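You operate a simulated robot arm through the tools that you are given. There is no shell and no other tool. Be economical: measure what you need, move in short steps, check, and stop when the job is done.

You run a simulated robot arm. Do the job below in one go: nothing can be reset, and whatever is moved stays where it is left.

Task
Take the small black pump and leave it on the dark red tray. Fetch the small grey pump and set it on the pale grey tray. Take the film cartridge from the lower middle shelf of the side shelving and leave it on the upper middle shelf of the side shelving. Take the grey-lid jar and leave it on the upper middle shelf of the side shelving. Put the teal funnel on the white photo board on the lower middle shelf of the back shelving. Take the dark red holder and leave it on the top of the fire stand. Fetch the teal holder and stand it on the teal tray. Put one of the steel springs from the lower middle shelf of the middle shelving in the beige carton. Close the left shelf drawer. Put the film carton from the front of the small table on the grey disk cartridge there. Put the teal pad on the top of the packing table. Put the dark red gear on the lower middle shelf of the side shelving. Any order will do. Set down upright: small black pump, small grey pump, grey-lid jar, dark red holder, teal holder, film carton.

Only the result counts: the job must be done as asked and must still hold three seconds after the hand-in. Knocking over, shifting, dropping, spilling or breaking anything else fails it. Lids that push on must go on centred and level and be pressed home; caps that screw on are set level and turned clockwise until they are tight.

Robot
A 6-joint arm with a fingered hand on a trunk, on a base that drives. Base frame: it is fixed to the floor where the robot stands at the start and does not move with it; the origin is under the middle of the robot, x ahead of it, y to its left, z up. Readings come in cm, rad, newtons and seconds.
With the tool pointing down near the work surface it reaches from about 20 to 30 cm from the robot's upright axis, wherever it stands. Its first joint turns from -2.897 to 2.897 rad. Places, roughly: beige carton [50, 25, 25]; dark red gear (5x5x5 cm) [-60, -90, 80]; dark red holder [-250, 75, 100]; dark red tray [50, 100, 125]; disk cartridge [-200, -100, 75]; film carton [-175, -100, 75]; film cartridge [50, 125, 75]; grey-lid jar [50, 125, 75]; left shelf drawer [-270, -80, 30]; lower middle shelf of the side shelving [70, 70, 70]; pale grey tray [50, 100, 125]; photo board [-50, 200, 75]; small black pump [50, 25, 125]; small grey pump [50, 50, 125]; steel spring (3x3x5 cm) [-290, 140, 80]; teal funnel (9x9x9 cm) [-70, 200, 80]; teal holder [-250, 25, 100]; teal pad (5x4x4 cm) [-170, -100, 80]; teal tray (30x26x3 cm) [-580, -100, 80]; top of the fire stand (62x16 cm) [-162, 218, 34]; top of the packing table [-300, -120, 80]; upper middle shelf of the side shelving [70, 70, 130]. Payload 2.3 kg.
The TCP is the grasp point between the finger pads, 2.2 cm short of the fingertips. In the tool frame z runs along the fingers and y along their closing line. Largest opening 11.2 cm; the body of the gripper starts 6 cm behind the TCP. The gripper is a hand of 3 fingers: y runs from the thumb to the fingers, the wrist lies at [0, 0, -21.8] in the tool frame, and closing takes about 1.5 s.
Orientation is that of the tool frame in the base frame, as a unit quaternion [x, y, z, w]. With the fingers straight down and closing along the base's y, the tool's x points along the base's -x, its y along +y and its z along -z.

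Tools
- The arm moves only by the tool jog_arm. Its argument "rows" is a list of rows, each a list of 6 numbers: the shift along the tool's x, y, z in cm, then the turn, a rotation vector about the tool's x, y, z in rad. In form: [[x, y, z, rx, ry, rz], ...]. A call has 1 to 10 rows; each row shifts and turns the commanded pose from where the row before left it, along the tool's axes as they then stand. "claw" is the opening in per cent of the stroke, from 0 (shut) to 100 (fully open), set as the call begins (left out, the last holds). Each row takes 0.2 s and may step no farther than 5 cm and 0.15 rad from the row before; otherwise, or with a gripper value out of range, the whole call is refused. Where a pose cannot be reached the arm comes as near as it can. A force on the tool above 40 N (or 10 N above the force at the start of the call, whichever is more), or a blocked arm, ends the call early, and 0.2 s more pass. Each finger travels about 7.2 cm/s and halts on what it meets, pressing with about 31 N; the grip force reading is that of the motor and also rises with nothing between the fingers. The clock runs only during rows and for 0.2 s after the last one: add rows that do not move to give the fingers time. It gives the time, the measured TCP pose, the force on the tool (base axes), the opening and the grip force at its end, in the units of the frame above (readings bear some noise), with the torque about the TCP (base axes, N m) and any sound that the robot's microphone picked up.
- Cameras (640 x 400 px; columns grow to the right, rows downward): "scene" is now at [2.46, 14.66, 136.47]; the picture's right is [0.08, -1.00, 0.00], its down [-0.59, -0.05, -0.81] and it looks along [0.81, 0.06, -0.59] (base axes); focal length 216 px, centre (320, 200). "wrist" rides on the gripper at [6.6, 0.3, -8] in the tool frame; the picture's right is [-0.05, 1.00, 0.00], its down [-0.77, -0.04, -0.64] and it looks along [-0.64, -0.03, 0.77] (tool axes); focal length 275 px, centre (320, 200). There is no depth. A picture from a camera that has moved, and an enlarged one, comes with that camera's place and axes in the base frame and with its lens.
- capture(camera): a new picture of that camera. It takes no simulated time.
- slide_trunk(by): slides the trunk up (or, below 0, down) by that many cm; the arm and the scene camera ride with it, the base frame stays. It gives what a move gives, with no picture.
- roll_base(legs): drives the robot by 1 to 6 legs, each [ahead, left, turn to the left] in cm, cm and rad, along the robot's own axes; the way and the turn of a leg run together, so that a leg with both is an arc; at most 150 cm and 3.142 rad a leg. The arm and the cameras ride along, it lands a little off, and it stops where it bumps. It gives what a move gives.
- curl_fingers(finger1, finger2, thumb_bend): sets how far each is bent, from 0 (flat) to 1 (curled in); at 0.3 the hand is open as for a grip, at 0.7 the pads meet at the TCP. One left out holds its place. A second passes; each finger stops where it meets its share of the squeeze, and holds until it gets a number again. A gripper value or a shape takes the hand back. It gives what a move gives, with no picture; readings hold the bend of each and the force on the fingers (four entries, about 0 where the hand has none), thumb and palm.
- set_grasp(shape): the hand has 3 fingers and takes this shape, open, in about a second: jaw (thumb against the fingers, like two jaws); tri (thumb and two fingers); tip (a fingertip pinch); poke (one finger out to press); point (the index stretched); flat (the hand flat); cup (the hand cupped); fist (a fist). The gripper value then closes the fingers along that shape, each until it touches; the sizes above hold for jaw. It gives what a move gives, with no picture.
- head_to(pan, tilt): turns the head with the scene camera to pan (to the left, within 2.705 rad either way) and tilt (down, from -0.506 to 1.204), counted from straight ahead of the robot. It gives what a move gives.
- enlarge(camera, box): a new picture of the part [left, top, right, bottom] of that camera's present view, enlarged. It takes no simulated time.
- hand_in(): hands the job in; it is judged then, once.

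Go step by step. Nothing tells you exact positions but the pictures and the camera data: compare them with the known pose of the tool, close in by small moves and look again before you grip or let go. The budget is 556 turns and 354 pictures, counting those below and the enlarged ones. Unless the task says otherwise, let go and move clear before handing in.

The tools are called after "Emit:" as name(argument=value, ...) on one line, values as JSON. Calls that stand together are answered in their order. jog_arm: Moves the arm, as the interface text tells. Its arguments: {"type":"object","properties":{"rows":{"type":"array"},"claw":{"type":"number"}},"required":["rows"]} The other tools are called the same way: slide_trunk (by) slides the trunk up or down; set_grasp (shape) gives the hand a shape; curl_fingers (finger1, finger2, thumb_bend) moves the fingers one by one; roll_base (legs) drives the base; head_to (pan, tilt) turns the head that bears the scene camera; capture (camera) takes a picture; enlarge (camera, box) takes an enlarged picture of a part of a camera's view; hand_in () hands the job in.

At the start:

```text
t: 0.0
tcp_pos: [20.19, 20.12, 99.93]
ee_rot: [0.0, 1.0, 0.0, 0.0]
ft_force: [-0.1, 0.2, 0.6]
moment: [0.02, 0.0, 0.0]
finger_gap: 11.2
finger_force: 0.0
shape: jaw
bend: [0.3, 0.3, 0.3]
finger forces: [0.1, 0.0, 0.0, 0.0, 0.0, 0.1]
trunk travel left (down, up): [-27.5, 31.5]
robot x, y, heading: [-0.02, -0.02, 0.004]
head pan, tilt: [0.079, 0.628]
```

scene: 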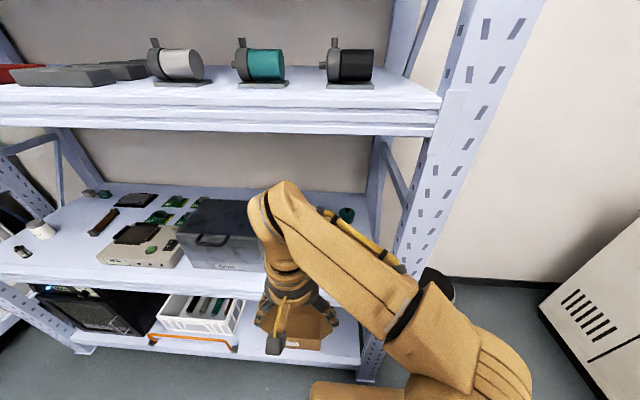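
wrist: 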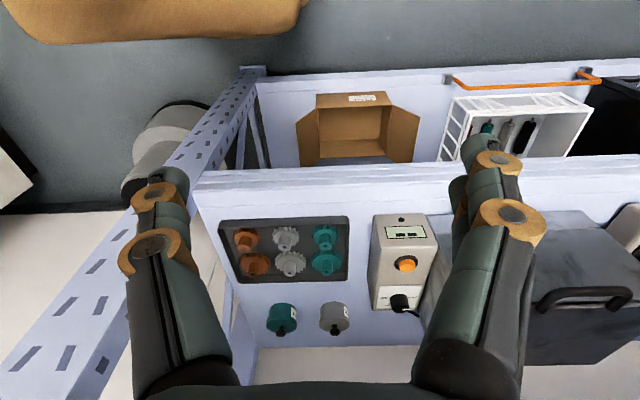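

I'll look around from the start position before I move anything.

Emit:
head_to(pan=0.7, tilt=0.4)

Emit:
capture(camera="scene")

Emit:
head_to(pan=1.6, tilt=0.4)

Emit:
capture(camera="scene")

Emit:
head_to(pan=2.6, tilt=0.4)

Emit:
capture(camera="scene")

Emit:
head_to(pan=-1.2, tilt=0.4)

Emit:
capture(camera="scene")

Emit:
head_to(pan=-2.4, tilt=0.4)

Emit:
capture(camera="scene")

```text
t: 1.0
tcp_pos: [20.23, 20.09, 99.89]
ee_rot: [0.0, 1.0, 0.0, 0.0]
ft_force: [-0.6, 0.5, 0.0]
moment: [0.02, 0.02, 0.0]
finger_gap: 11.18
finger_force: 0.1
shape: jaw
bend: [0.3, 0.3, 0.3]
finger forces: [0.1, 0.1, 0.0, 0.0, 0.0, 0.0]
trunk travel left (down, up): [-27.5, 31.5]
robot x, y, heading: [-0.06, 0.09, 0.001]
head pan, tilt: [0.7, 0.4]
```

```text
351 pictures are left
camera scene: at [0.82, 19.94, 138.53], right [0.64, -0.77, 0.0], down [-0.3, -0.25, -0.92], along [0.71, 0.59, -0.39], focal length 216 px, centre (320, 200)
```

scene: 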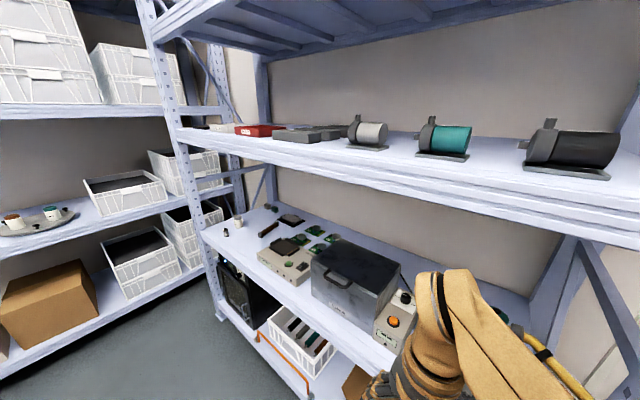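

```text
t: 2.2
tcp_pos: [20.21, 20.09, 100.01]
ee_rot: [0.0, 1.0, 0.0, 0.0]
ft_force: [-0.1, 0.1, -0.2]
moment: [-0.01, -0.01, -0.01]
finger_gap: 11.2
finger_force: 0.0
shape: jaw
bend: [0.3, 0.3, 0.3]
finger forces: [0.1, 0.1, 0.1, 0.0, 0.0, 0.0]
trunk travel left (down, up): [-27.5, 31.5]
robot x, y, heading: [-0.29, -0.19, 0.002]
head pan, tilt: [1.6, 0.4]
```

```text
350 pictures are left
camera scene: at [-6.53, 23.24, 138.53], right [1.0, 0.03, 0.0], down [0.01, -0.39, -0.92], along [-0.03, 0.92, -0.39], focal length 216 px, centre (320, 200)
```

scene: 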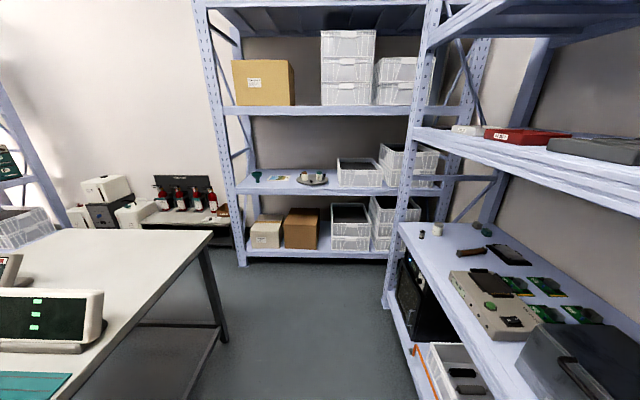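

```text
t: 3.5
tcp_pos: [20.08, 20.08, 99.92]
ee_rot: [0.0, 1.0, 0.0, 0.0]
ft_force: [0.6, -0.2, 0.6]
moment: [-0.03, -0.01, 0.01]
finger_gap: 11.2
finger_force: 0.0
shape: jaw
bend: [0.3, 0.3, 0.3]
finger forces: [0.0, 0.0, 0.0, 0.1, 0.0, 0.0]
trunk travel left (down, up): [-27.5, 31.5]
robot x, y, heading: [0.06, -0.02, 0.001]
head pan, tilt: [2.601, 0.4]
```

```text
349 pictures are left
camera scene: at [-14.21, 18.75, 138.53], right [0.52, 0.86, 0.0], down [0.33, -0.2, -0.92], along [-0.79, 0.47, -0.39], focal length 216 px, centre (320, 200)
```

scene: 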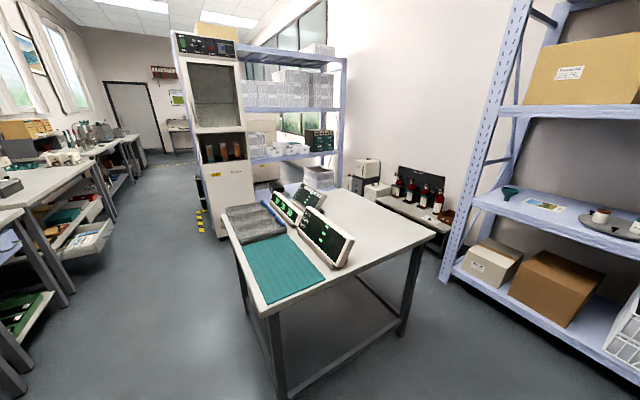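

```text
t: 6.6
tcp_pos: [20.36, 20.17, 100.11]
ee_rot: [0.0, 1.0, 0.0, 0.0]
ft_force: [0.0, 0.6, -0.3]
moment: [0.01, -0.02, 0.0]
finger_gap: 11.16
finger_force: 0.0
shape: jaw
bend: [0.3, 0.3, 0.3]
finger forces: [0.0, 0.0, 0.0, 0.0, 0.0, 0.0]
trunk travel left (down, up): [-27.5, 31.5]
robot x, y, heading: [-0.14, 0.25, 0.002]
head pan, tilt: [-1.201, 0.4]
```

```text
348 pictures are left
camera scene: at [-2.91, 5.34, 138.53], right [-0.93, -0.36, 0.0], down [-0.14, 0.36, -0.92], along [0.33, -0.86, -0.39], focal length 216 px, centre (320, 200)
```

scene: 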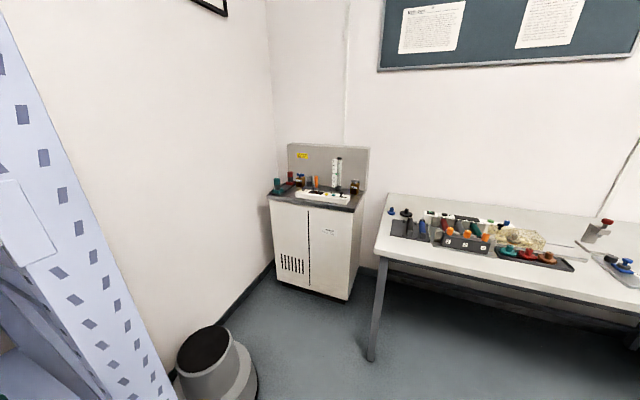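

```text
t: 8.0
tcp_pos: [20.22, 20.15, 99.83]
ee_rot: [-0.001, 1.0, 0.0, 0.0]
ft_force: [0.4, 0.0, 0.9]
moment: [-0.01, -0.04, 0.0]
finger_gap: 11.18
finger_force: 0.0
shape: jaw
bend: [0.3, 0.3, 0.3]
finger forces: [0.0, 0.0, 0.0, 0.0, 0.0, 0.1]
trunk travel left (down, up): [-27.5, 31.5]
robot x, y, heading: [0.13, 0.11, 0.002]
head pan, tilt: [-2.4, 0.4]
```

```text
347 pictures are left
camera scene: at [-13.09, 7.71, 138.53], right [-0.68, 0.74, 0.0], down [0.29, 0.26, -0.92], along [-0.68, -0.62, -0.39], focal length 216 px, centre (320, 200)
```

scene: 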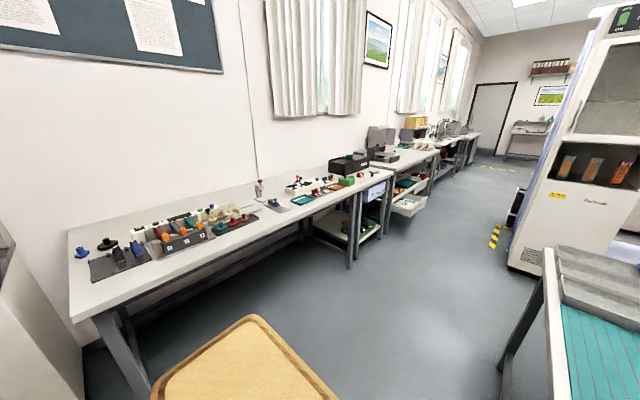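

The room layout is clear. Next I'll look down at the robot's own body to learn its footprint.

Emit:
head_to(pan=-2.6, tilt=1.2)

Emit:
capture(camera="scene")

Emit:
head_to(pan=-0.8, tilt=1.2)

Emit:
capture(camera="scene")

Emit:
head_to(pan=0.6, tilt=1.2)

Emit:
capture(camera="scene")

```text
t: 9.1
tcp_pos: [20.21, 20.08, 99.99]
ee_rot: [0.0, 1.0, 0.0, 0.0]
ft_force: [-1.0, 0.2, -1.2]
moment: [0.0, -0.03, 0.01]
finger_gap: 11.19
finger_force: 0.1
shape: jaw
bend: [0.3, 0.3, 0.3]
finger forces: [0.0, 0.1, 0.0, 0.0, 0.1, 0.0]
trunk travel left (down, up): [-27.5, 31.5]
robot x, y, heading: [0.03, -0.01, -0.003]
head pan, tilt: [-2.601, 1.201]
```

```text
346 pictures are left
camera scene: at [-11.07, 11.09, 132.25], right [-0.52, 0.86, 0.0], down [0.8, 0.48, -0.36], along [-0.31, -0.19, -0.93], focal length 216 px, centre (320, 200)
```

scene: 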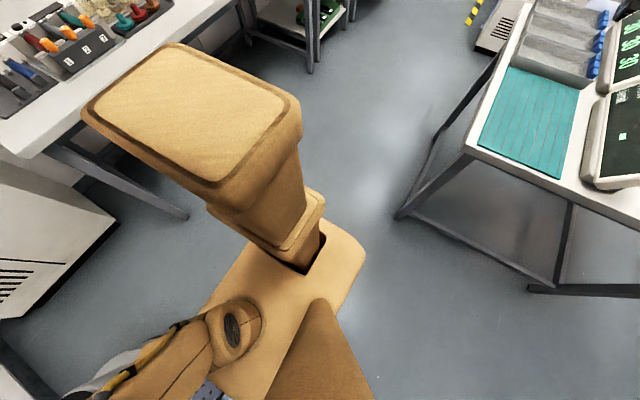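

```text
t: 10.9
tcp_pos: [20.28, 20.11, 99.94]
ee_rot: [0.0, 1.0, 0.0, -0.001]
ft_force: [-0.6, -0.3, 0.1]
moment: [0.03, -0.03, -0.01]
finger_gap: 11.21
finger_force: 0.0
shape: jaw
bend: [0.3, 0.3, 0.3]
finger forces: [0.0, 0.0, 0.1, 0.1, 0.0, 0.0]
trunk travel left (down, up): [-27.5, 31.5]
robot x, y, heading: [0.05, -0.02, -0.0]
head pan, tilt: [-0.799, 1.201]
```

```text
345 pictures are left
camera scene: at [-2.37, 9.96, 132.25], right [-0.72, -0.7, 0.0], down [-0.65, 0.67, -0.36], along [0.25, -0.26, -0.93], focal length 216 px, centre (320, 200)
```

scene: 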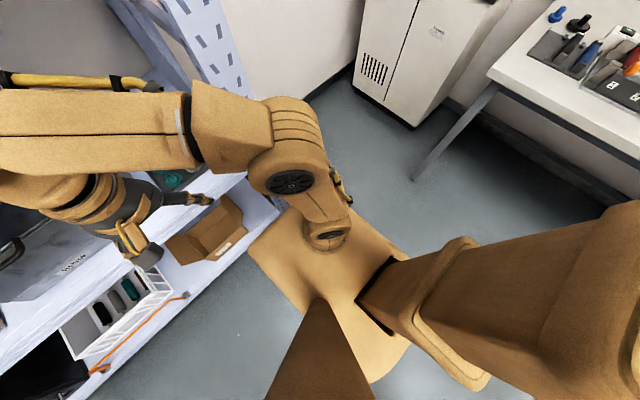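

```text
t: 12.5
tcp_pos: [20.23, 20.16, 100.02]
ee_rot: [0.0, 1.0, 0.001, -0.001]
ft_force: [-0.5, -0.9, -0.3]
moment: [-0.04, -0.03, -0.02]
finger_gap: 11.19
finger_force: 0.2
shape: jaw
bend: [0.3, 0.3, 0.3]
finger forces: [0.0, 0.0, 0.1, 0.0, 0.0, 0.0]
trunk travel left (down, up): [-27.5, 31.5]
robot x, y, heading: [0.09, 0.01, 0.003]
head pan, tilt: [0.6, 1.201]
```

```text
344 pictures are left
camera scene: at [-1.65, 17.13, 132.25], right [0.56, -0.83, 0.0], down [-0.77, -0.53, -0.36], along [0.3, 0.2, -0.93], focal length 216 px, centre (320, 200)
```

scene: 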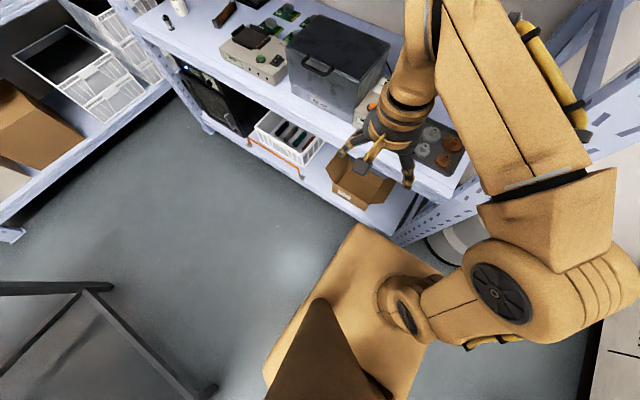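

The arm's axis seems to sit near the robot origin, with the shelf front at about x=42. I'll raise the trunk to see the upper middle shelf better.

Emit:
slide_trunk(by=25)

Emit:
head_to(pan=0.4, tilt=0.6)

Emit:
capture(camera="scene")

Emit:
capture(camera="wrist")

```text
t: 15.1
tcp_pos: [20.33, 20.12, 124.99]
ee_rot: [0.0, 1.0, 0.0, -0.001]
ft_force: [-0.7, 0.2, 0.2]
moment: [-0.01, 0.0, -0.01]
finger_gap: 11.19
finger_force: 0.0
shape: jaw
bend: [0.3, 0.3, 0.3]
finger forces: [0.1, 0.0, 0.1, 0.0, 0.0, 0.0]
trunk travel left (down, up): [-52.5, 6.5]
robot x, y, heading: [0.36, 0.07, 0.002]
head pan, tilt: [0.6, 1.201]
```

```text
t: 16.1
tcp_pos: [20.34, 20.14, 124.94]
ee_rot: [0.0, 1.0, -0.001, 0.0]
ft_force: [0.5, 0.5, -0.3]
moment: [-0.01, 0.01, -0.01]
finger_gap: 11.2
finger_force: 0.1
shape: jaw
bend: [0.3, 0.3, 0.3]
finger forces: [0.1, 0.0, 0.0, 0.0, 0.0, 0.1]
trunk travel left (down, up): [-52.5, 6.5]
robot x, y, heading: [0.21, -0.09, -0.001]
head pan, tilt: [0.4, 0.6]
```

```text
343 pictures are left
camera scene: at [1.87, 17.42, 161.7], right [0.39, -0.92, 0.0], down [-0.52, -0.22, -0.82], along [0.76, 0.32, -0.57], focal length 216 px, centre (320, 200)
```

scene: 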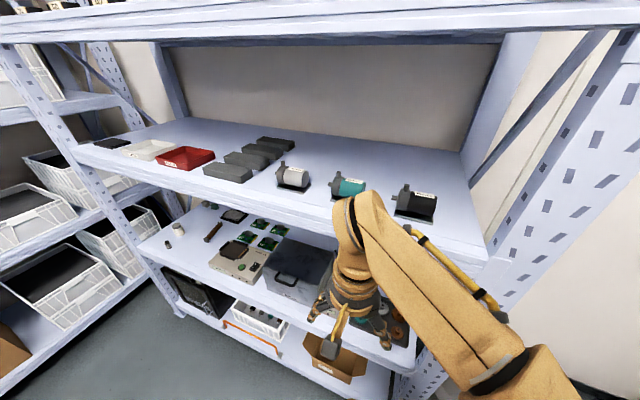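

```text
342 pictures are left
camera wrist: at [13.47, 20.58, 133.02], right [0.05, 1.0, 0.0], down [0.77, -0.04, 0.64], along [0.64, -0.03, -0.77], focal length 275 px, centre (320, 200)
```

wrist: 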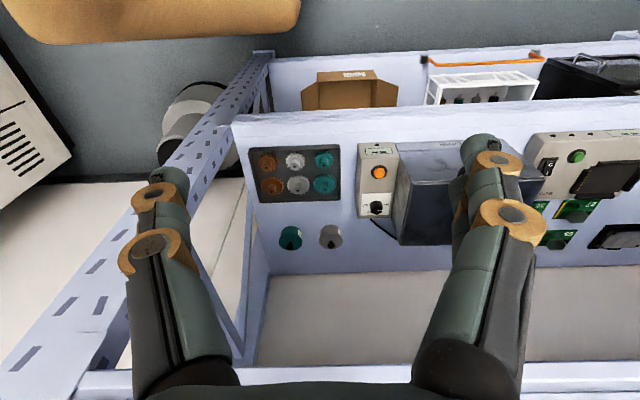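

The pumps and trays are in view now, so I'll enlarge them.

Emit:
enlarge(camera="scene", box=[260, 140, 460, 240])

Emit:
enlarge(camera="scene", box=[90, 120, 300, 260])

```text
3.20 times, centred on (360, 190) of scene
camera zoom: at [1.87, 17.42, 161.7], right [0.39, -0.92, 0.0], down [-0.52, -0.22, -0.82], along [0.76, 0.32, -0.57], focal length 690 px, centre (192, 232)
```

zoom: 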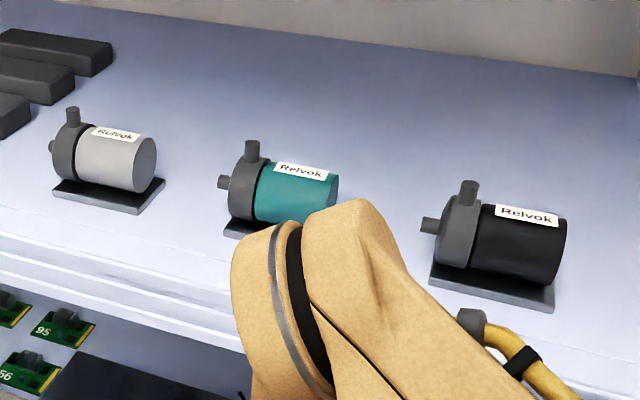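

```text
2.86 times, centred on (195, 190) of scene
camera zoom: at [1.87, 17.42, 161.7], right [0.39, -0.92, 0.0], down [-0.52, -0.22, -0.82], along [0.76, 0.32, -0.57], focal length 616 px, centre (677, 229)
```

zoom: 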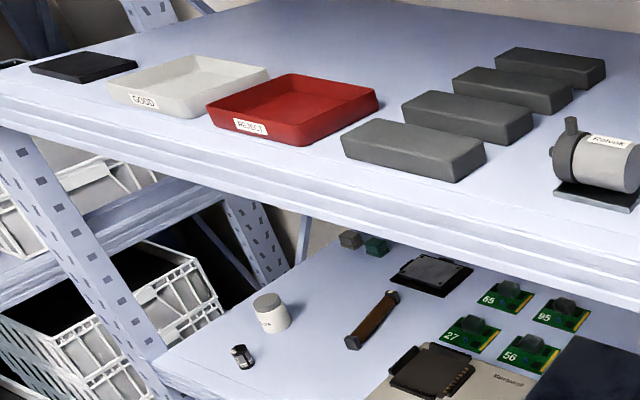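

Grey pump is near (46.5, 44.4), black pump near (47, 12.7), and the shelf surface is at about z=130. I'll test the arm's reach above the shelf.

Emit:
slide_trunk(by=6)

Emit:
jog_arm(rows=[[0, 0, -5, 0, 0, 0], [0, 0, -5, 0, 0, 0], [0, 0, -5, 0, 0, 0], [0, 0, -5, 0, 0, 0], [-4, 0, 0, 0, 0, 0], [-4, 0, 0, 0, 0, 0], [-4, 0, 0, 0, 0, 0]])

Emit:
capture(camera="scene")

Emit:
capture(camera="wrist")

```text
t: 17.1
tcp_pos: [20.3, 20.07, 130.9]
ee_rot: [0.0, 1.0, 0.0, 0.0]
ft_force: [0.2, -0.4, 0.7]
moment: [0.02, -0.02, -0.03]
finger_gap: 11.19
finger_force: 0.1
shape: jaw
bend: [0.3, 0.3, 0.3]
finger forces: [0.1, 0.1, 0.0, 0.0, 0.0, 0.0]
trunk travel left (down, up): [-58.5, 0.5]
robot x, y, heading: [-0.13, -0.12, 0.003]
head pan, tilt: [0.4, 0.6]
```

```text
t: 18.6
tcp_pos: [29.83, 17.24, 133.44]
ee_rot: [0.0, 1.0, 0.001, 0.001]
ft_force: [-0.2, 0.2, 0.8]
moment: [0.01, 0.02, -0.02]
finger_gap: 11.17
finger_force: 0.0
shape: jaw
bend: [0.3, 0.3, 0.3]
finger forces: [0.0, 0.0, 0.1, 0.1, 0.0, 0.1]
out of reach, approached as far as the arm can: row 1, 2, 3, 4, 5, 6, 7
trunk travel left (down, up): [-58.5, 0.5]
robot x, y, heading: [-0.25, -0.29, 0.004]
head pan, tilt: [0.4, 0.6]
```

```text
339 pictures are left
camera scene: at [2.04, 17.43, 167.7], right [0.39, -0.92, 0.0], down [-0.52, -0.22, -0.82], along [0.76, 0.32, -0.57], focal length 216 px, centre (320, 200)
```

scene: 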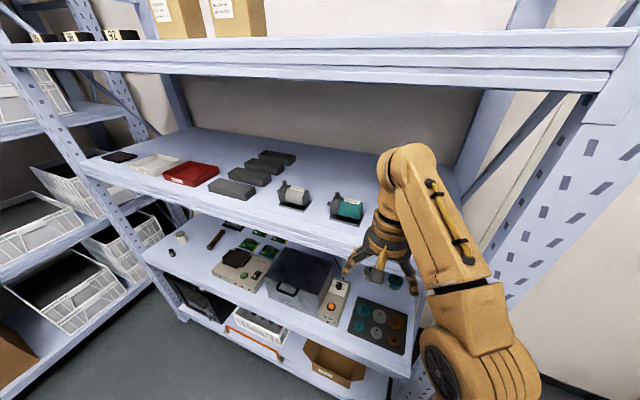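

```text
338 pictures are left
camera wrist: at [23.1, 17.58, 141.51], right [0.05, 1.0, 0.0], down [0.77, -0.04, 0.64], along [0.64, -0.03, -0.77], focal length 275 px, centre (320, 200)
```

wrist: 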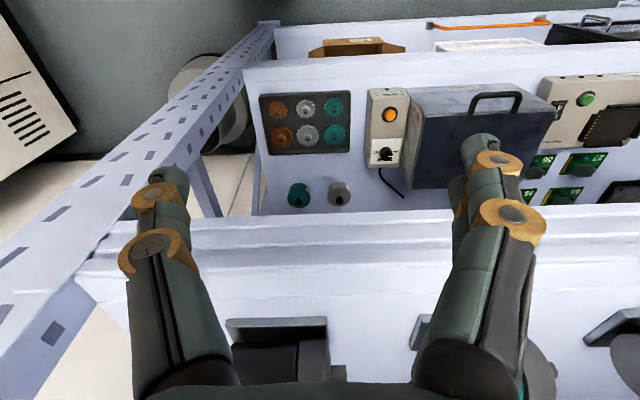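

At full trunk height the arm reaches about z=133 with the tool vertical, so tilting the tool will help. I'll look down again to judge the platform and the clearance to the shelf.

Emit:
head_to(pan=0.6, tilt=1.2)

Emit:
capture(camera="scene")

Emit:
head_to(pan=1.8, tilt=1.2)

Emit:
capture(camera="scene")

```text
t: 19.6
tcp_pos: [29.56, 17.18, 133.44]
ee_rot: [0.0, 1.0, 0.001, 0.001]
ft_force: [-0.3, 0.4, 0.1]
moment: [0.01, 0.0, 0.0]
finger_gap: 11.18
finger_force: 0.0
shape: jaw
bend: [0.3, 0.3, 0.3]
finger forces: [0.0, 0.0, 0.0, 0.0, 0.1, 0.0]
trunk travel left (down, up): [-58.5, 0.5]
robot x, y, heading: [0.04, 0.35, 0.001]
head pan, tilt: [0.6, 1.201]
```

```text
337 pictures are left
camera scene: at [-1.63, 17.14, 163.25], right [0.56, -0.83, 0.0], down [-0.77, -0.53, -0.36], along [0.3, 0.2, -0.93], focal length 216 px, centre (320, 200)
```

scene: 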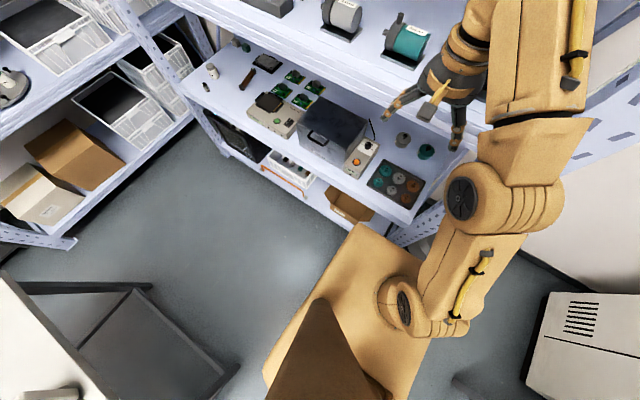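

```text
t: 21.1
tcp_pos: [29.6, 17.16, 133.6]
ee_rot: [0.0, 1.0, 0.0, 0.001]
ft_force: [-0.7, -0.3, -0.4]
moment: [-0.01, 0.04, 0.0]
finger_gap: 11.2
finger_force: 0.1
shape: jaw
bend: [0.3, 0.3, 0.3]
finger forces: [0.1, 0.0, 0.1, 0.1, 0.0, 0.0]
trunk travel left (down, up): [-58.5, 0.5]
robot x, y, heading: [0.08, 0.06, 0.002]
head pan, tilt: [1.799, 1.201]
```

```text
336 pictures are left
camera scene: at [-7.53, 19.43, 163.24], right [0.97, 0.23, 0.0], down [0.21, -0.91, -0.36], along [-0.08, 0.35, -0.93], focal length 216 px, centre (320, 200)
```

scene: 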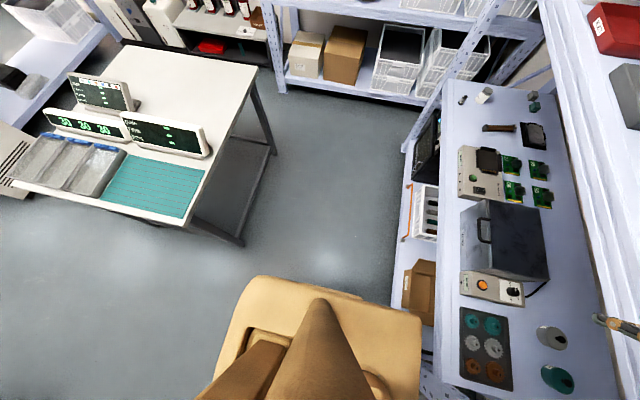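

I'll draw the arm back, then turn the hand 90° so it closes front-to-back and tilt it 30° forward.

Emit:
jog_arm(rows=[[4, 0, 0, 0, 0, 0.15], [4, 0, 0, 0, 0, 0.15], [0, 0, 0, 0, 0, 0.15], [0, 0, 0, 0, 0, 0.15], [0, 0, 0, 0, 0, 0.15], [0, 0, 0, 0, 0, 0.15], [0, 0, 0, 0, 0, 0.15], [0, 0, 0, 0, 0, 0.15], [0, 0, 0, 0, 0, 0.15], [0, 0, 0, 0, 0, 0.15]])

Emit:
jog_arm(rows=[[0, 0, 0, 0, 0, 0.0708], [0, 0, 0, -0.15, 0, 0], [0, 0, 0, -0.15, 0, 0], [0, 0, 0, -0.15, 0, 0], [0, 0, 0, -0.0736, 0, 0]])

Emit:
head_to(pan=0.1, tilt=0.7)

Emit:
capture(camera="scene")

```text
t: 23.2
tcp_pos: [21.89, 17.87, 133.44]
ee_rot: [0.682, 0.731, 0.0, 0.0]
ft_force: [-0.5, 0.6, 0.1]
moment: [0.02, -0.01, -0.02]
finger_gap: 11.19
finger_force: 0.1
shape: jaw
bend: [0.3, 0.3, 0.3]
finger forces: [0.1, 0.0, 0.0, 0.0, 0.0, 0.1]
trunk travel left (down, up): [-58.5, 0.5]
robot x, y, heading: [-0.2, 0.2, 0.001]
head pan, tilt: [1.799, 1.201]
```

```text
t: 24.4
tcp_pos: [21.78, 17.94, 133.46]
ee_rot: [0.683, 0.683, 0.184, 0.183]
ft_force: [-0.5, -0.2, 0.4]
moment: [-0.02, 0.0, -0.01]
finger_gap: 11.18
finger_force: 0.1
shape: jaw
bend: [0.3, 0.3, 0.3]
finger forces: [0.0, 0.1, 0.1, 0.0, 0.0, 0.0]
trunk travel left (down, up): [-58.5, 0.5]
robot x, y, heading: [-0.28, 0.07, -0.0]
head pan, tilt: [1.799, 1.201]
```

```text
t: 26.2
tcp_pos: [21.88, 17.75, 133.48]
ee_rot: [0.683, 0.683, 0.182, 0.183]
ft_force: [0.1, -0.2, -1.0]
moment: [-0.03, 0.0, -0.01]
finger_gap: 11.16
finger_force: 0.1
shape: jaw
bend: [0.3, 0.3, 0.3]
finger forces: [0.0, 0.1, 0.0, 0.1, 0.0, 0.0]
trunk travel left (down, up): [-58.5, 0.5]
robot x, y, heading: [0.01, 0.01, -0.002]
head pan, tilt: [0.099, 0.7]
```

```text
335 pictures are left
camera scene: at [2.18, 14.83, 166.84], right [0.1, -0.99, 0.0], down [-0.64, -0.06, -0.76], along [0.76, 0.08, -0.64], focal length 216 px, centre (320, 200)
```

scene: 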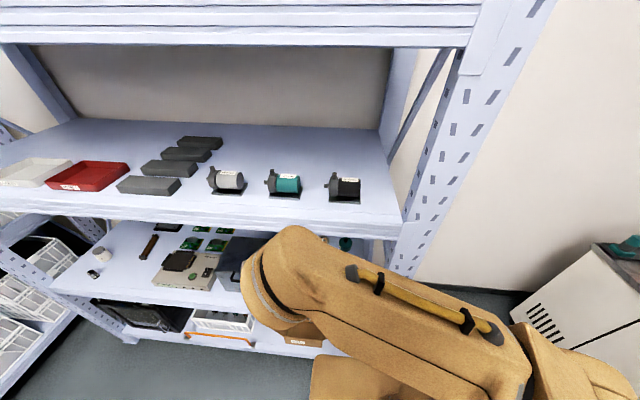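

Next I raise the hand, line it up with the black pump's motor at y≈11, and drive forward.

Emit:
jog_arm(rows=[[-3.5, 2, -3.46, 0, 0, 0], [-3.4, 2, -3.46, 0, 0, 0]])

Emit:
roll_base(legs=[[9, 0, 0]])

Emit:
capture(camera="scene")

Emit:
capture(camera="wrist")

```text
refused: row 1 steps farther than a row can; nothing moved
```

```text
t: 27.3
tcp_pos: [30.92, 17.85, 133.45]
ee_rot: [0.683, 0.683, 0.183, 0.184]
ft_force: [1.4, -0.6, -0.2]
moment: [0.01, 0.03, 0.0]
finger_gap: 11.17
finger_force: 0.1
shape: jaw
bend: [0.3, 0.3, 0.3]
finger forces: [0.1, 0.0, 0.1, 0.0, 0.1, 0.0]
trunk travel left (down, up): [-58.5, 0.5]
robot x, y, heading: [8.66, -0.19, -0.005]
head pan, tilt: [0.099, 0.7]
```

```text
334 pictures are left
camera scene: at [11.19, 14.8, 166.84], right [0.1, -1.0, 0.0], down [-0.64, -0.06, -0.76], along [0.76, 0.07, -0.64], focal length 216 px, centre (320, 200)
```

scene: 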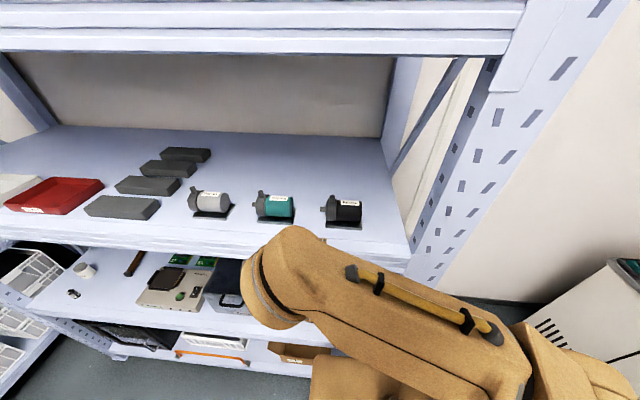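

```text
333 pictures are left
camera wrist: at [26.94, 24.52, 140.59], right [0.87, -0.05, 0.5], down [-0.35, -0.77, 0.53], along [0.36, -0.64, -0.68], focal length 275 px, centre (320, 200)
```

wrist: 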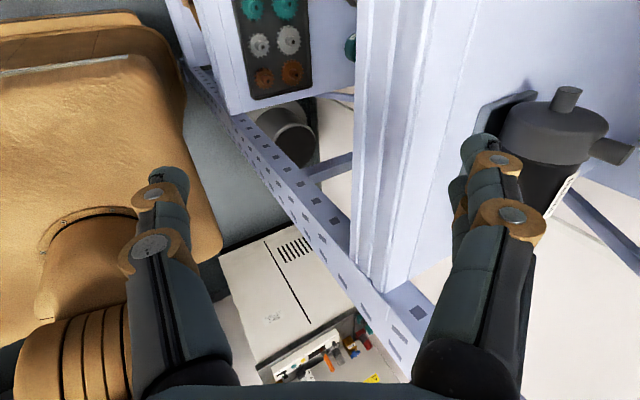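

The drive went fine but the arm rows were refused, so I'm sending them again in smaller steps.

Emit:
jog_arm(rows=[[0, 2, -3.46, 0, 0, 0], [0, 2, -3.46, 0, 0, 0], [-3.5, 0, 0, 0, 0, 0], [-3.4, 0, 0, 0, 0, 0]])

Emit:
capture(camera="scene")

Emit:
capture(camera="wrist")

```text
t: 28.3
tcp_pos: [30.74, 10.77, 141.45]
ee_rot: [0.684, 0.682, 0.183, 0.183]
ft_force: [0.6, 0.4, -0.3]
moment: [0.01, -0.02, 0.02]
finger_gap: 11.18
finger_force: 0.1
shape: jaw
bend: [0.3, 0.3, 0.3]
finger forces: [0.0, 0.0, 0.1, 0.0, 0.0, 0.0]
trunk travel left (down, up): [-58.5, 0.5]
robot x, y, heading: [8.91, 0.02, -0.002]
head pan, tilt: [0.099, 0.7]
```

```text
332 pictures are left
camera scene: at [11.1, 14.74, 166.85], right [0.1, -1.0, 0.0], down [-0.64, -0.06, -0.77], along [0.76, 0.07, -0.64], focal length 216 px, centre (320, 200)
```

scene: 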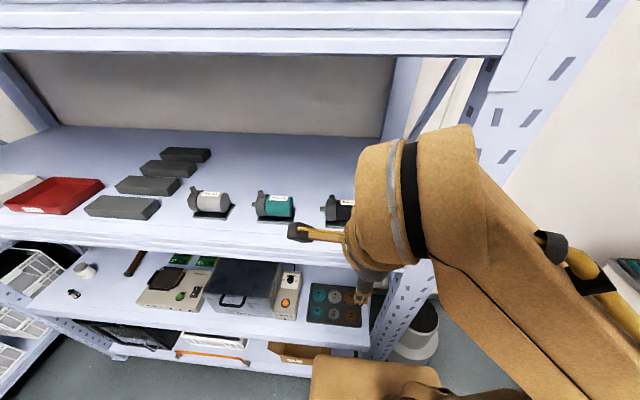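

```text
331 pictures are left
camera wrist: at [26.84, 17.5, 148.49], right [0.86, -0.05, 0.5], down [-0.35, -0.77, 0.53], along [0.36, -0.64, -0.68], focal length 275 px, centre (320, 200)
```

wrist: 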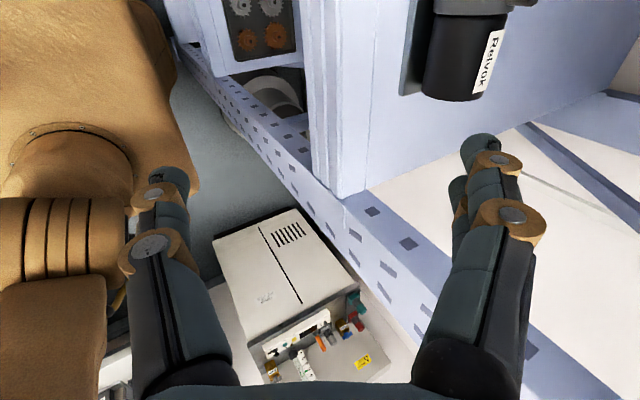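

The motor axis is at about (48, 11, 133.6). I'll reduce the tilt to 20°, drive 6 cm closer and hover above it.

Emit:
jog_arm(rows=[[0, 0, 0, 0.1, 0, 0], [0, 0, 0, 0.0745, 0, 0]])

Emit:
roll_base(legs=[[6, 0, 0]])

Emit:
jog_arm(rows=[[0, 3.76, 1.36, 0, 0, 0], [0, 3.76, 1.36, 0, 0, 0], [0, 0, 0, 0, 0, 0]], claw=76)

Emit:
capture(camera="wrist")

Emit:
capture(camera="scene")

```text
t: 28.9
tcp_pos: [30.72, 10.85, 141.42]
ee_rot: [0.696, 0.697, 0.122, 0.122]
ft_force: [-0.4, -0.9, -0.6]
moment: [0.03, 0.04, 0.02]
finger_gap: 11.21
finger_force: 0.1
shape: jaw
bend: [0.3, 0.3, 0.3]
finger forces: [0.1, 0.0, 0.0, 0.1, 0.0, 0.0]
trunk travel left (down, up): [-58.5, 0.5]
robot x, y, heading: [8.77, 0.26, -0.0]
head pan, tilt: [0.099, 0.7]
```

```text
t: 29.9
tcp_pos: [36.9, 10.8, 141.4]
ee_rot: [0.696, 0.697, 0.122, 0.121]
ft_force: [-0.8, 0.6, 0.1]
moment: [0.0, 0.0, -0.03]
finger_gap: 11.2
finger_force: 0.0
shape: jaw
bend: [0.3, 0.3, 0.3]
finger forces: [0.0, 0.0, 0.0, 0.0, 0.1, 0.0]
trunk travel left (down, up): [-58.5, 0.5]
robot x, y, heading: [14.93, 0.11, -0.001]
head pan, tilt: [0.099, 0.7]
```

```text
t: 30.6
tcp_pos: [43.32, 11.21, 141.52]
ee_rot: [0.695, 0.696, 0.126, 0.127]
ft_force: [-0.4, 0.1, 0.1]
moment: [0.02, 0.01, 0.01]
finger_gap: 8.55
finger_force: 0.2
shape: jaw
bend: [0.62, 0.62, 0.59]
finger forces: [0.0, 0.1, 0.1, 0.0, 0.1, 0.0]
trunk travel left (down, up): [-58.5, 0.5]
robot x, y, heading: [14.58, 0.06, -0.0]
head pan, tilt: [0.099, 0.7]
```

```text
330 pictures are left
camera wrist: at [40.66, 17.88, 149.16], right [0.94, -0.04, 0.35], down [-0.26, -0.77, 0.58], along [0.24, -0.64, -0.73], focal length 275 px, centre (320, 200)
```

wrist: 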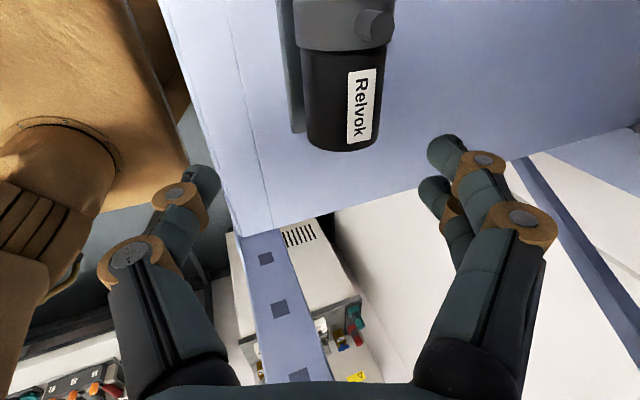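

```text
329 pictures are left
camera scene: at [15.48, 15.08, 166.76], right [0.1, -1.0, 0.0], down [-0.63, -0.07, -0.77], along [0.77, 0.07, -0.64], focal length 216 px, centre (320, 200)
```

scene: 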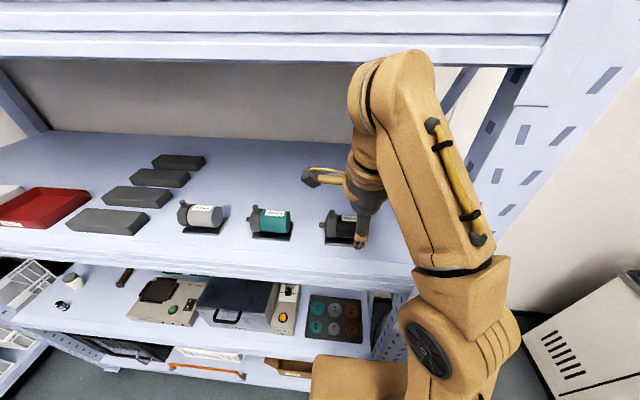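

Emit:
jog_arm(rows=[[0, 0, 0, 0, 0, 0], [0, 0, 0, 0, 0, 0]])

Emit:
capture(camera="wrist")

```text
t: 31.2
tcp_pos: [43.28, 11.02, 141.48]
ee_rot: [0.695, 0.697, 0.125, 0.126]
ft_force: [0.0, 0.8, -0.1]
moment: [0.0, -0.02, 0.0]
finger_gap: 8.51
finger_force: 0.0
shape: jaw
bend: [0.62, 0.62, 0.59]
finger forces: [0.1, 0.0, 0.0, 0.0, 0.0, 0.0]
trunk travel left (down, up): [-58.5, 0.5]
robot x, y, heading: [15.01, 0.33, -0.003]
head pan, tilt: [0.099, 0.7]
```

```text
328 pictures are left
camera wrist: at [40.65, 17.87, 149.17], right [0.94, -0.05, 0.35], down [-0.26, -0.77, 0.58], along [0.24, -0.64, -0.73], focal length 275 px, centre (320, 200)
```

wrist: 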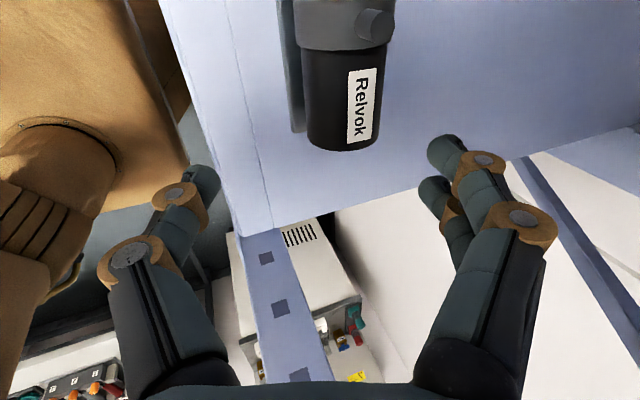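

The wrist knuckle is touching the upper shelf's front edge, which sits at about z=164 and x=38. I'm backing off, and I'll approach lower and more tilted.

Emit:
jog_arm(rows=[[0, -3.76, -1.36, 0, 0, 0], [0, -3.76, -1.36, -0.1, 0, 0], [0, 0, 0, -0.15, 0, 0], [0, 0, 0, -0.15, 0, 0], [0, 0, 0, -0.12, 0, 0]])

Emit:
capture(camera="scene")

```text
t: 32.5
tcp_pos: [36.83, 10.91, 141.32]
ee_rot: [0.641, 0.641, 0.298, 0.299]
ft_force: [1.1, 0.8, 0.7]
moment: [0.02, 0.02, 0.02]
finger_gap: 8.54
finger_force: 0.1
shape: jaw
bend: [0.62, 0.62, 0.59]
finger forces: [0.1, 0.0, 0.0, 0.0, 0.0, 0.0]
trunk travel left (down, up): [-58.5, 0.5]
robot x, y, heading: [14.95, 0.12, 0.005]
head pan, tilt: [0.099, 0.7]
```

```text
327 pictures are left
camera scene: at [17.25, 14.78, 166.85], right [0.1, -1.0, 0.0], down [-0.64, -0.06, -0.76], along [0.76, 0.08, -0.64], focal length 216 px, centre (320, 200)
```

scene: 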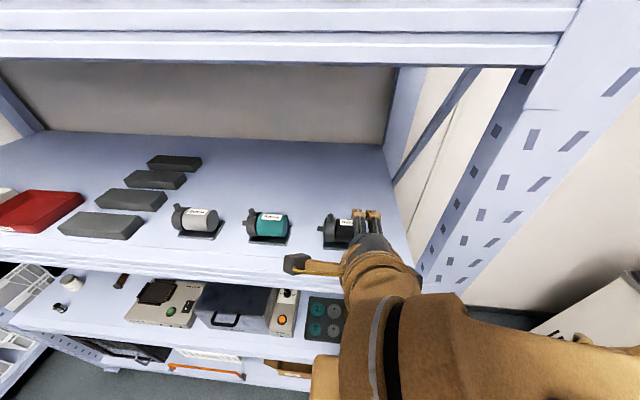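

The robot is back in its proper pose. Now I move to the hover point with a 50° tilt.

Emit:
jog_arm(rows=[[0, 1.67, 1.99, 0, 0, 0], [0, 1.67, 1.99, 0, 0, 0]])

Emit:
capture(camera="wrist")

Emit:
enlarge(camera="scene", box=[280, 160, 480, 285])

```text
t: 33.0
tcp_pos: [41.98, 10.79, 141.34]
ee_rot: [0.641, 0.641, 0.298, 0.298]
ft_force: [-0.4, -0.2, 0.1]
moment: [0.0, 0.02, 0.0]
finger_gap: 8.52
finger_force: 0.1
shape: jaw
bend: [0.62, 0.62, 0.59]
finger forces: [0.0, 0.0, 0.0, 0.1, 0.1, 0.0]
trunk travel left (down, up): [-58.5, 0.5]
robot x, y, heading: [15.24, -0.14, 0.001]
head pan, tilt: [0.099, 0.7]
```

```text
326 pictures are left
camera wrist: at [35.94, 17.62, 146.73], right [0.65, -0.05, 0.76], down [-0.51, -0.77, 0.38], along [0.57, -0.64, -0.52], focal length 275 px, centre (320, 200)
```

wrist: 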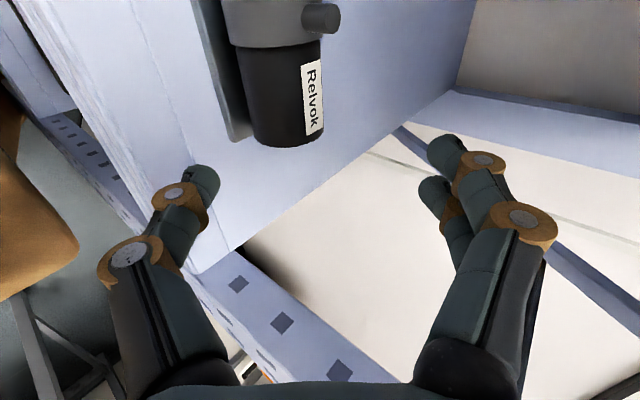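

```text
3.20 times, centred on (380, 222) of scene
camera zoom: at [17.19, 14.84, 166.84], right [0.1, -1.0, 0.0], down [-0.64, -0.06, -0.76], along [0.76, 0.08, -0.64], focal length 690 px, centre (128, 128)
```

zoom: 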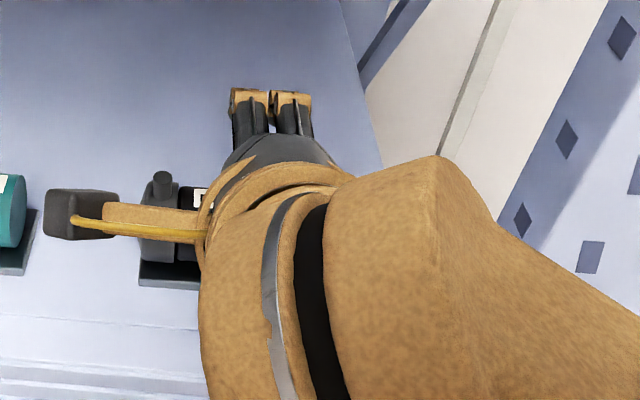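

Fingers and motor line up, so I follow an arc down that brings the hand to a 25° tilt with the fingers straddling the motor.

Emit:
jog_arm(rows=[[0.5, -0.28, 2.0, 0.109, 0, 0], [0, -0.06, 2.02, 0.109, 0, 0], [0, 0.16, 2.01, 0.109, 0, 0], [0, 0.38, 1.98, 0.109, 0, 0]])

Emit:
capture(camera="wrist")

Emit:
capture(camera="scene")

```text
t: 34.0
tcp_pos: [47.45, 11.45, 135.2]
ee_rot: [0.69, 0.691, 0.151, 0.152]
ft_force: [-0.3, -0.1, -0.1]
moment: [-0.01, 0.01, -0.01]
finger_gap: 8.55
finger_force: 0.2
shape: jaw
bend: [0.62, 0.62, 0.59]
finger forces: [0.0, 0.0, 0.0, 0.1, 0.0, 0.0]
trunk travel left (down, up): [-58.5, 0.5]
robot x, y, heading: [15.4, 0.25, 0.001]
head pan, tilt: [0.099, 0.7]
```

```text
324 pictures are left
camera wrist: at [44.32, 18.13, 142.64], right [0.91, -0.05, 0.42], down [-0.3, -0.77, 0.56], along [0.3, -0.63, -0.71], focal length 275 px, centre (320, 200)
```

wrist: 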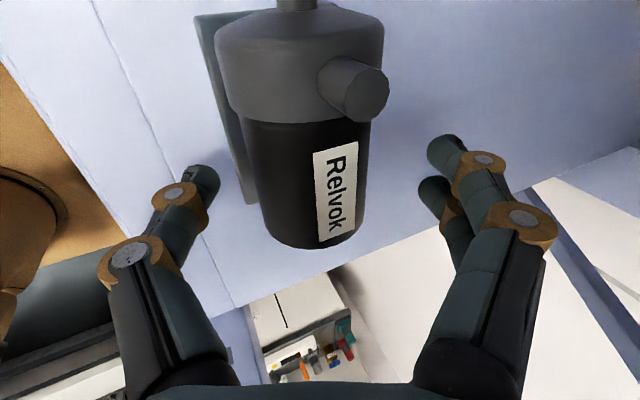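

```text
323 pictures are left
camera scene: at [17.29, 14.83, 166.84], right [0.1, -1.0, 0.0], down [-0.64, -0.06, -0.76], along [0.76, 0.08, -0.64], focal length 216 px, centre (320, 200)
```

scene: 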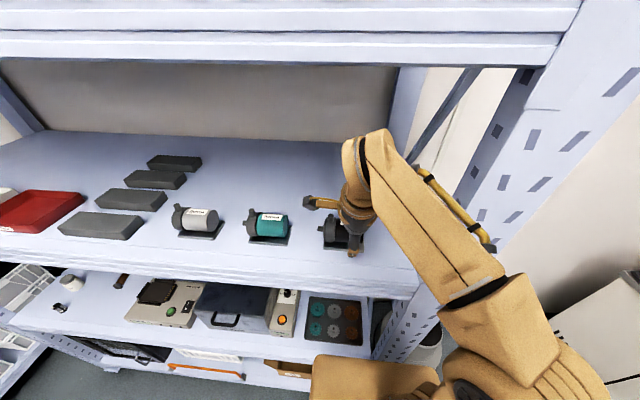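

The motor sits centred between the fingers. I'll correct by 0.4 cm and close.

Emit:
jog_arm(rows=[[0, -0.4, 0, 0, 0, 0], [0, 0, 0, 0, 0, 0]])

Emit:
jog_arm(rows=[[0, 0, 0, 0, 0, 0], [0, 0, 0, 0, 0, 0], [0, 0, 0, 0, 0, 0], [0, 0, 0, 0, 0, 0], [0, 0, 0, 0, 0, 0], [0, 0, 0, 0, 0, 0]], claw=0)

Emit:
capture(camera="wrist")

```text
t: 34.6
tcp_pos: [46.98, 11.37, 135.18]
ee_rot: [0.691, 0.691, 0.152, 0.151]
ft_force: [0.9, 1.0, 0.7]
moment: [-0.02, 0.01, 0.03]
finger_gap: 8.5
finger_force: 0.0
shape: jaw
bend: [0.62, 0.62, 0.59]
finger forces: [0.0, 0.1, 0.0, 0.0, 0.0, 0.0]
trunk travel left (down, up): [-58.5, 0.5]
robot x, y, heading: [14.93, -0.12, -0.001]
head pan, tilt: [0.099, 0.7]
```

```text
t: 36.0
tcp_pos: [47.02, 11.32, 135.0]
ee_rot: [0.69, 0.691, 0.152, 0.152]
ft_force: [0.5, 0.3, 1.3]
moment: [0.01, 0.07, -0.03]
finger_gap: 4.07
finger_force: 30.7
shape: jaw
bend: [0.73, 0.73, 0.7]
finger forces: [14.1, 14.0, 0.0, 0.1, 27.5, 0.0]
trunk travel left (down, up): [-58.5, 0.5]
robot x, y, heading: [14.8, 0.12, -0.0]
head pan, tilt: [0.099, 0.7]
```

```text
322 pictures are left
camera wrist: at [43.8, 18.09, 142.54], right [0.91, -0.05, 0.42], down [-0.3, -0.77, 0.56], along [0.3, -0.64, -0.71], focal length 275 px, centre (320, 200)
```

wrist: 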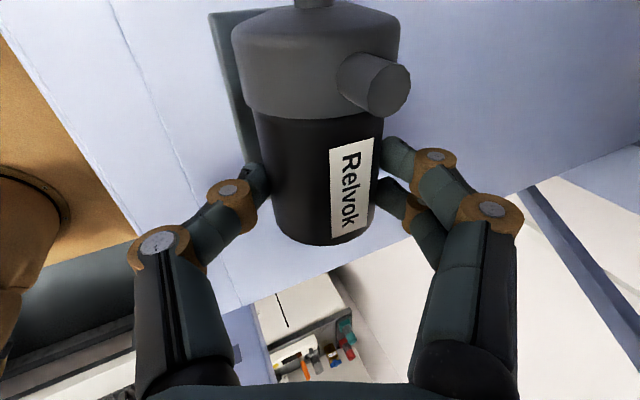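

Black pump is gripped. I'll lift it slightly and draw it out of the shelf.

Emit:
jog_arm(rows=[[0, 0.42, -0.91, 0, 0, 0], [0, 0.42, -0.91, 0, 0, 0], [0, -2.72, -1.27, 0, 0, 0], [0, -2.72, -1.27, 0, 0, 0], [0, -2.72, -1.27, 0, 0, 0], [0, -2.72, -1.27, 0, 0, 0], [0, 1.27, -2.72, 0, 0, 0]])

Emit:
capture(camera="wrist")

Emit:
capture(camera="scene")

```text
t: 37.6
tcp_pos: [35.12, 11.41, 140.21]
ee_rot: [0.691, 0.69, 0.152, 0.151]
ft_force: [1.2, 0.1, -4.9]
moment: [-0.06, 0.08, -0.01]
finger_gap: 3.99
finger_force: 30.8
shape: jaw
bend: [0.73, 0.73, 0.7]
finger forces: [11.9, 14.3, 0.0, 0.0, 28.4, 0.0]
trunk travel left (down, up): [-58.5, 0.5]
robot x, y, heading: [14.38, -0.0, -0.006]
head pan, tilt: [0.099, 0.7]
```

```text
321 pictures are left
camera wrist: at [31.86, 18.2, 147.7], right [0.91, -0.05, 0.42], down [-0.3, -0.77, 0.56], along [0.3, -0.64, -0.71], focal length 275 px, centre (320, 200)
```

wrist: 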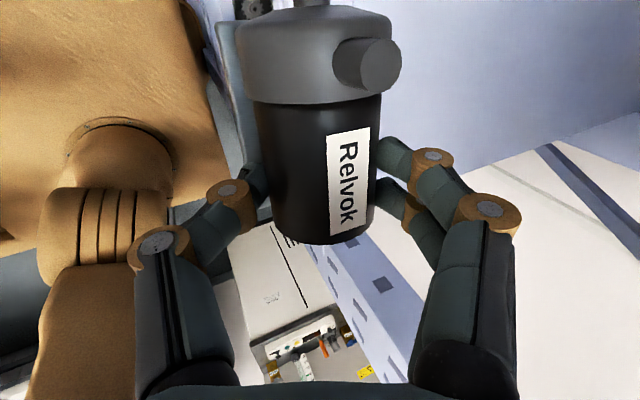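

```text
320 pictures are left
camera scene: at [17.27, 14.91, 166.83], right [0.1, -1.0, 0.0], down [-0.64, -0.06, -0.76], along [0.76, 0.07, -0.64], focal length 216 px, centre (320, 200)
```

scene: 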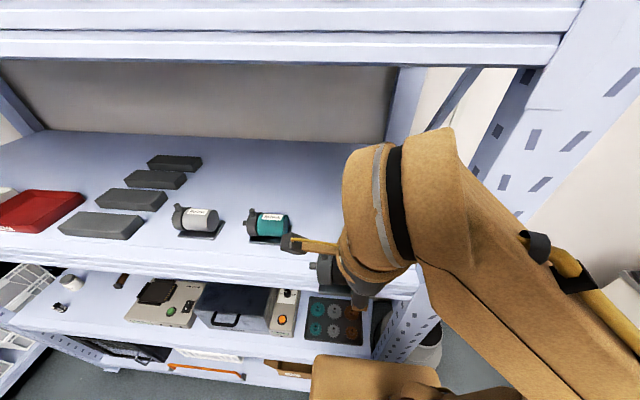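

The pump is held securely. I'll back off a little and drive left toward the trays.

Emit:
roll_base(legs=[[-5, 0, 0], [0, 65, 0]])

Emit:
capture(camera="scene")

Emit:
capture(camera="wrist")

```text
t: 41.8
tcp_pos: [29.77, 76.85, 140.29]
ee_rot: [0.687, 0.694, 0.153, 0.151]
ft_force: [0.1, 0.1, -5.6]
moment: [-0.08, 0.06, -0.01]
finger_gap: 4.01
finger_force: 30.7
shape: jaw
bend: [0.73, 0.73, 0.7]
finger forces: [12.0, 14.3, 0.0, 0.0, 28.4, 0.0]
trunk travel left (down, up): [-58.5, 0.5]
robot x, y, heading: [9.66, 65.31, 0.006]
head pan, tilt: [0.099, 0.7]
```

```text
319 pictures are left
camera scene: at [11.83, 80.16, 166.84], right [0.11, -0.99, 0.0], down [-0.64, -0.07, -0.76], along [0.76, 0.08, -0.64], focal length 216 px, centre (320, 200)
```

scene: 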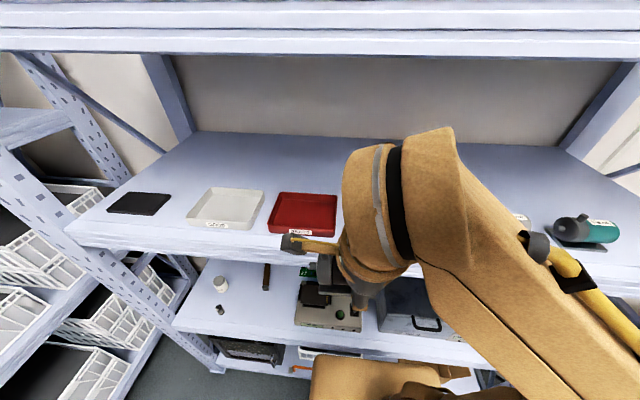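

```text
318 pictures are left
camera wrist: at [26.41, 83.59, 147.7], right [0.91, -0.04, 0.42], down [-0.29, -0.77, 0.56], along [0.3, -0.63, -0.71], focal length 275 px, centre (320, 200)
```

wrist: 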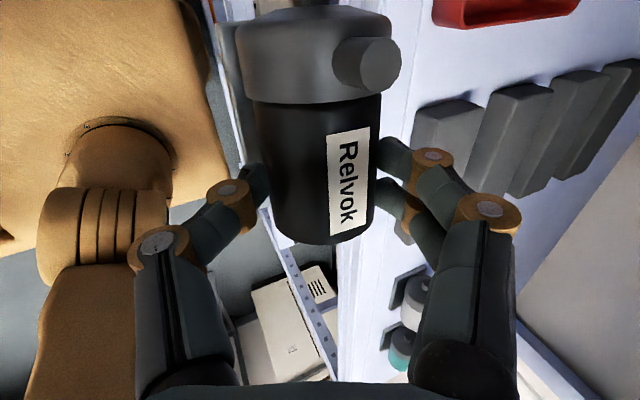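

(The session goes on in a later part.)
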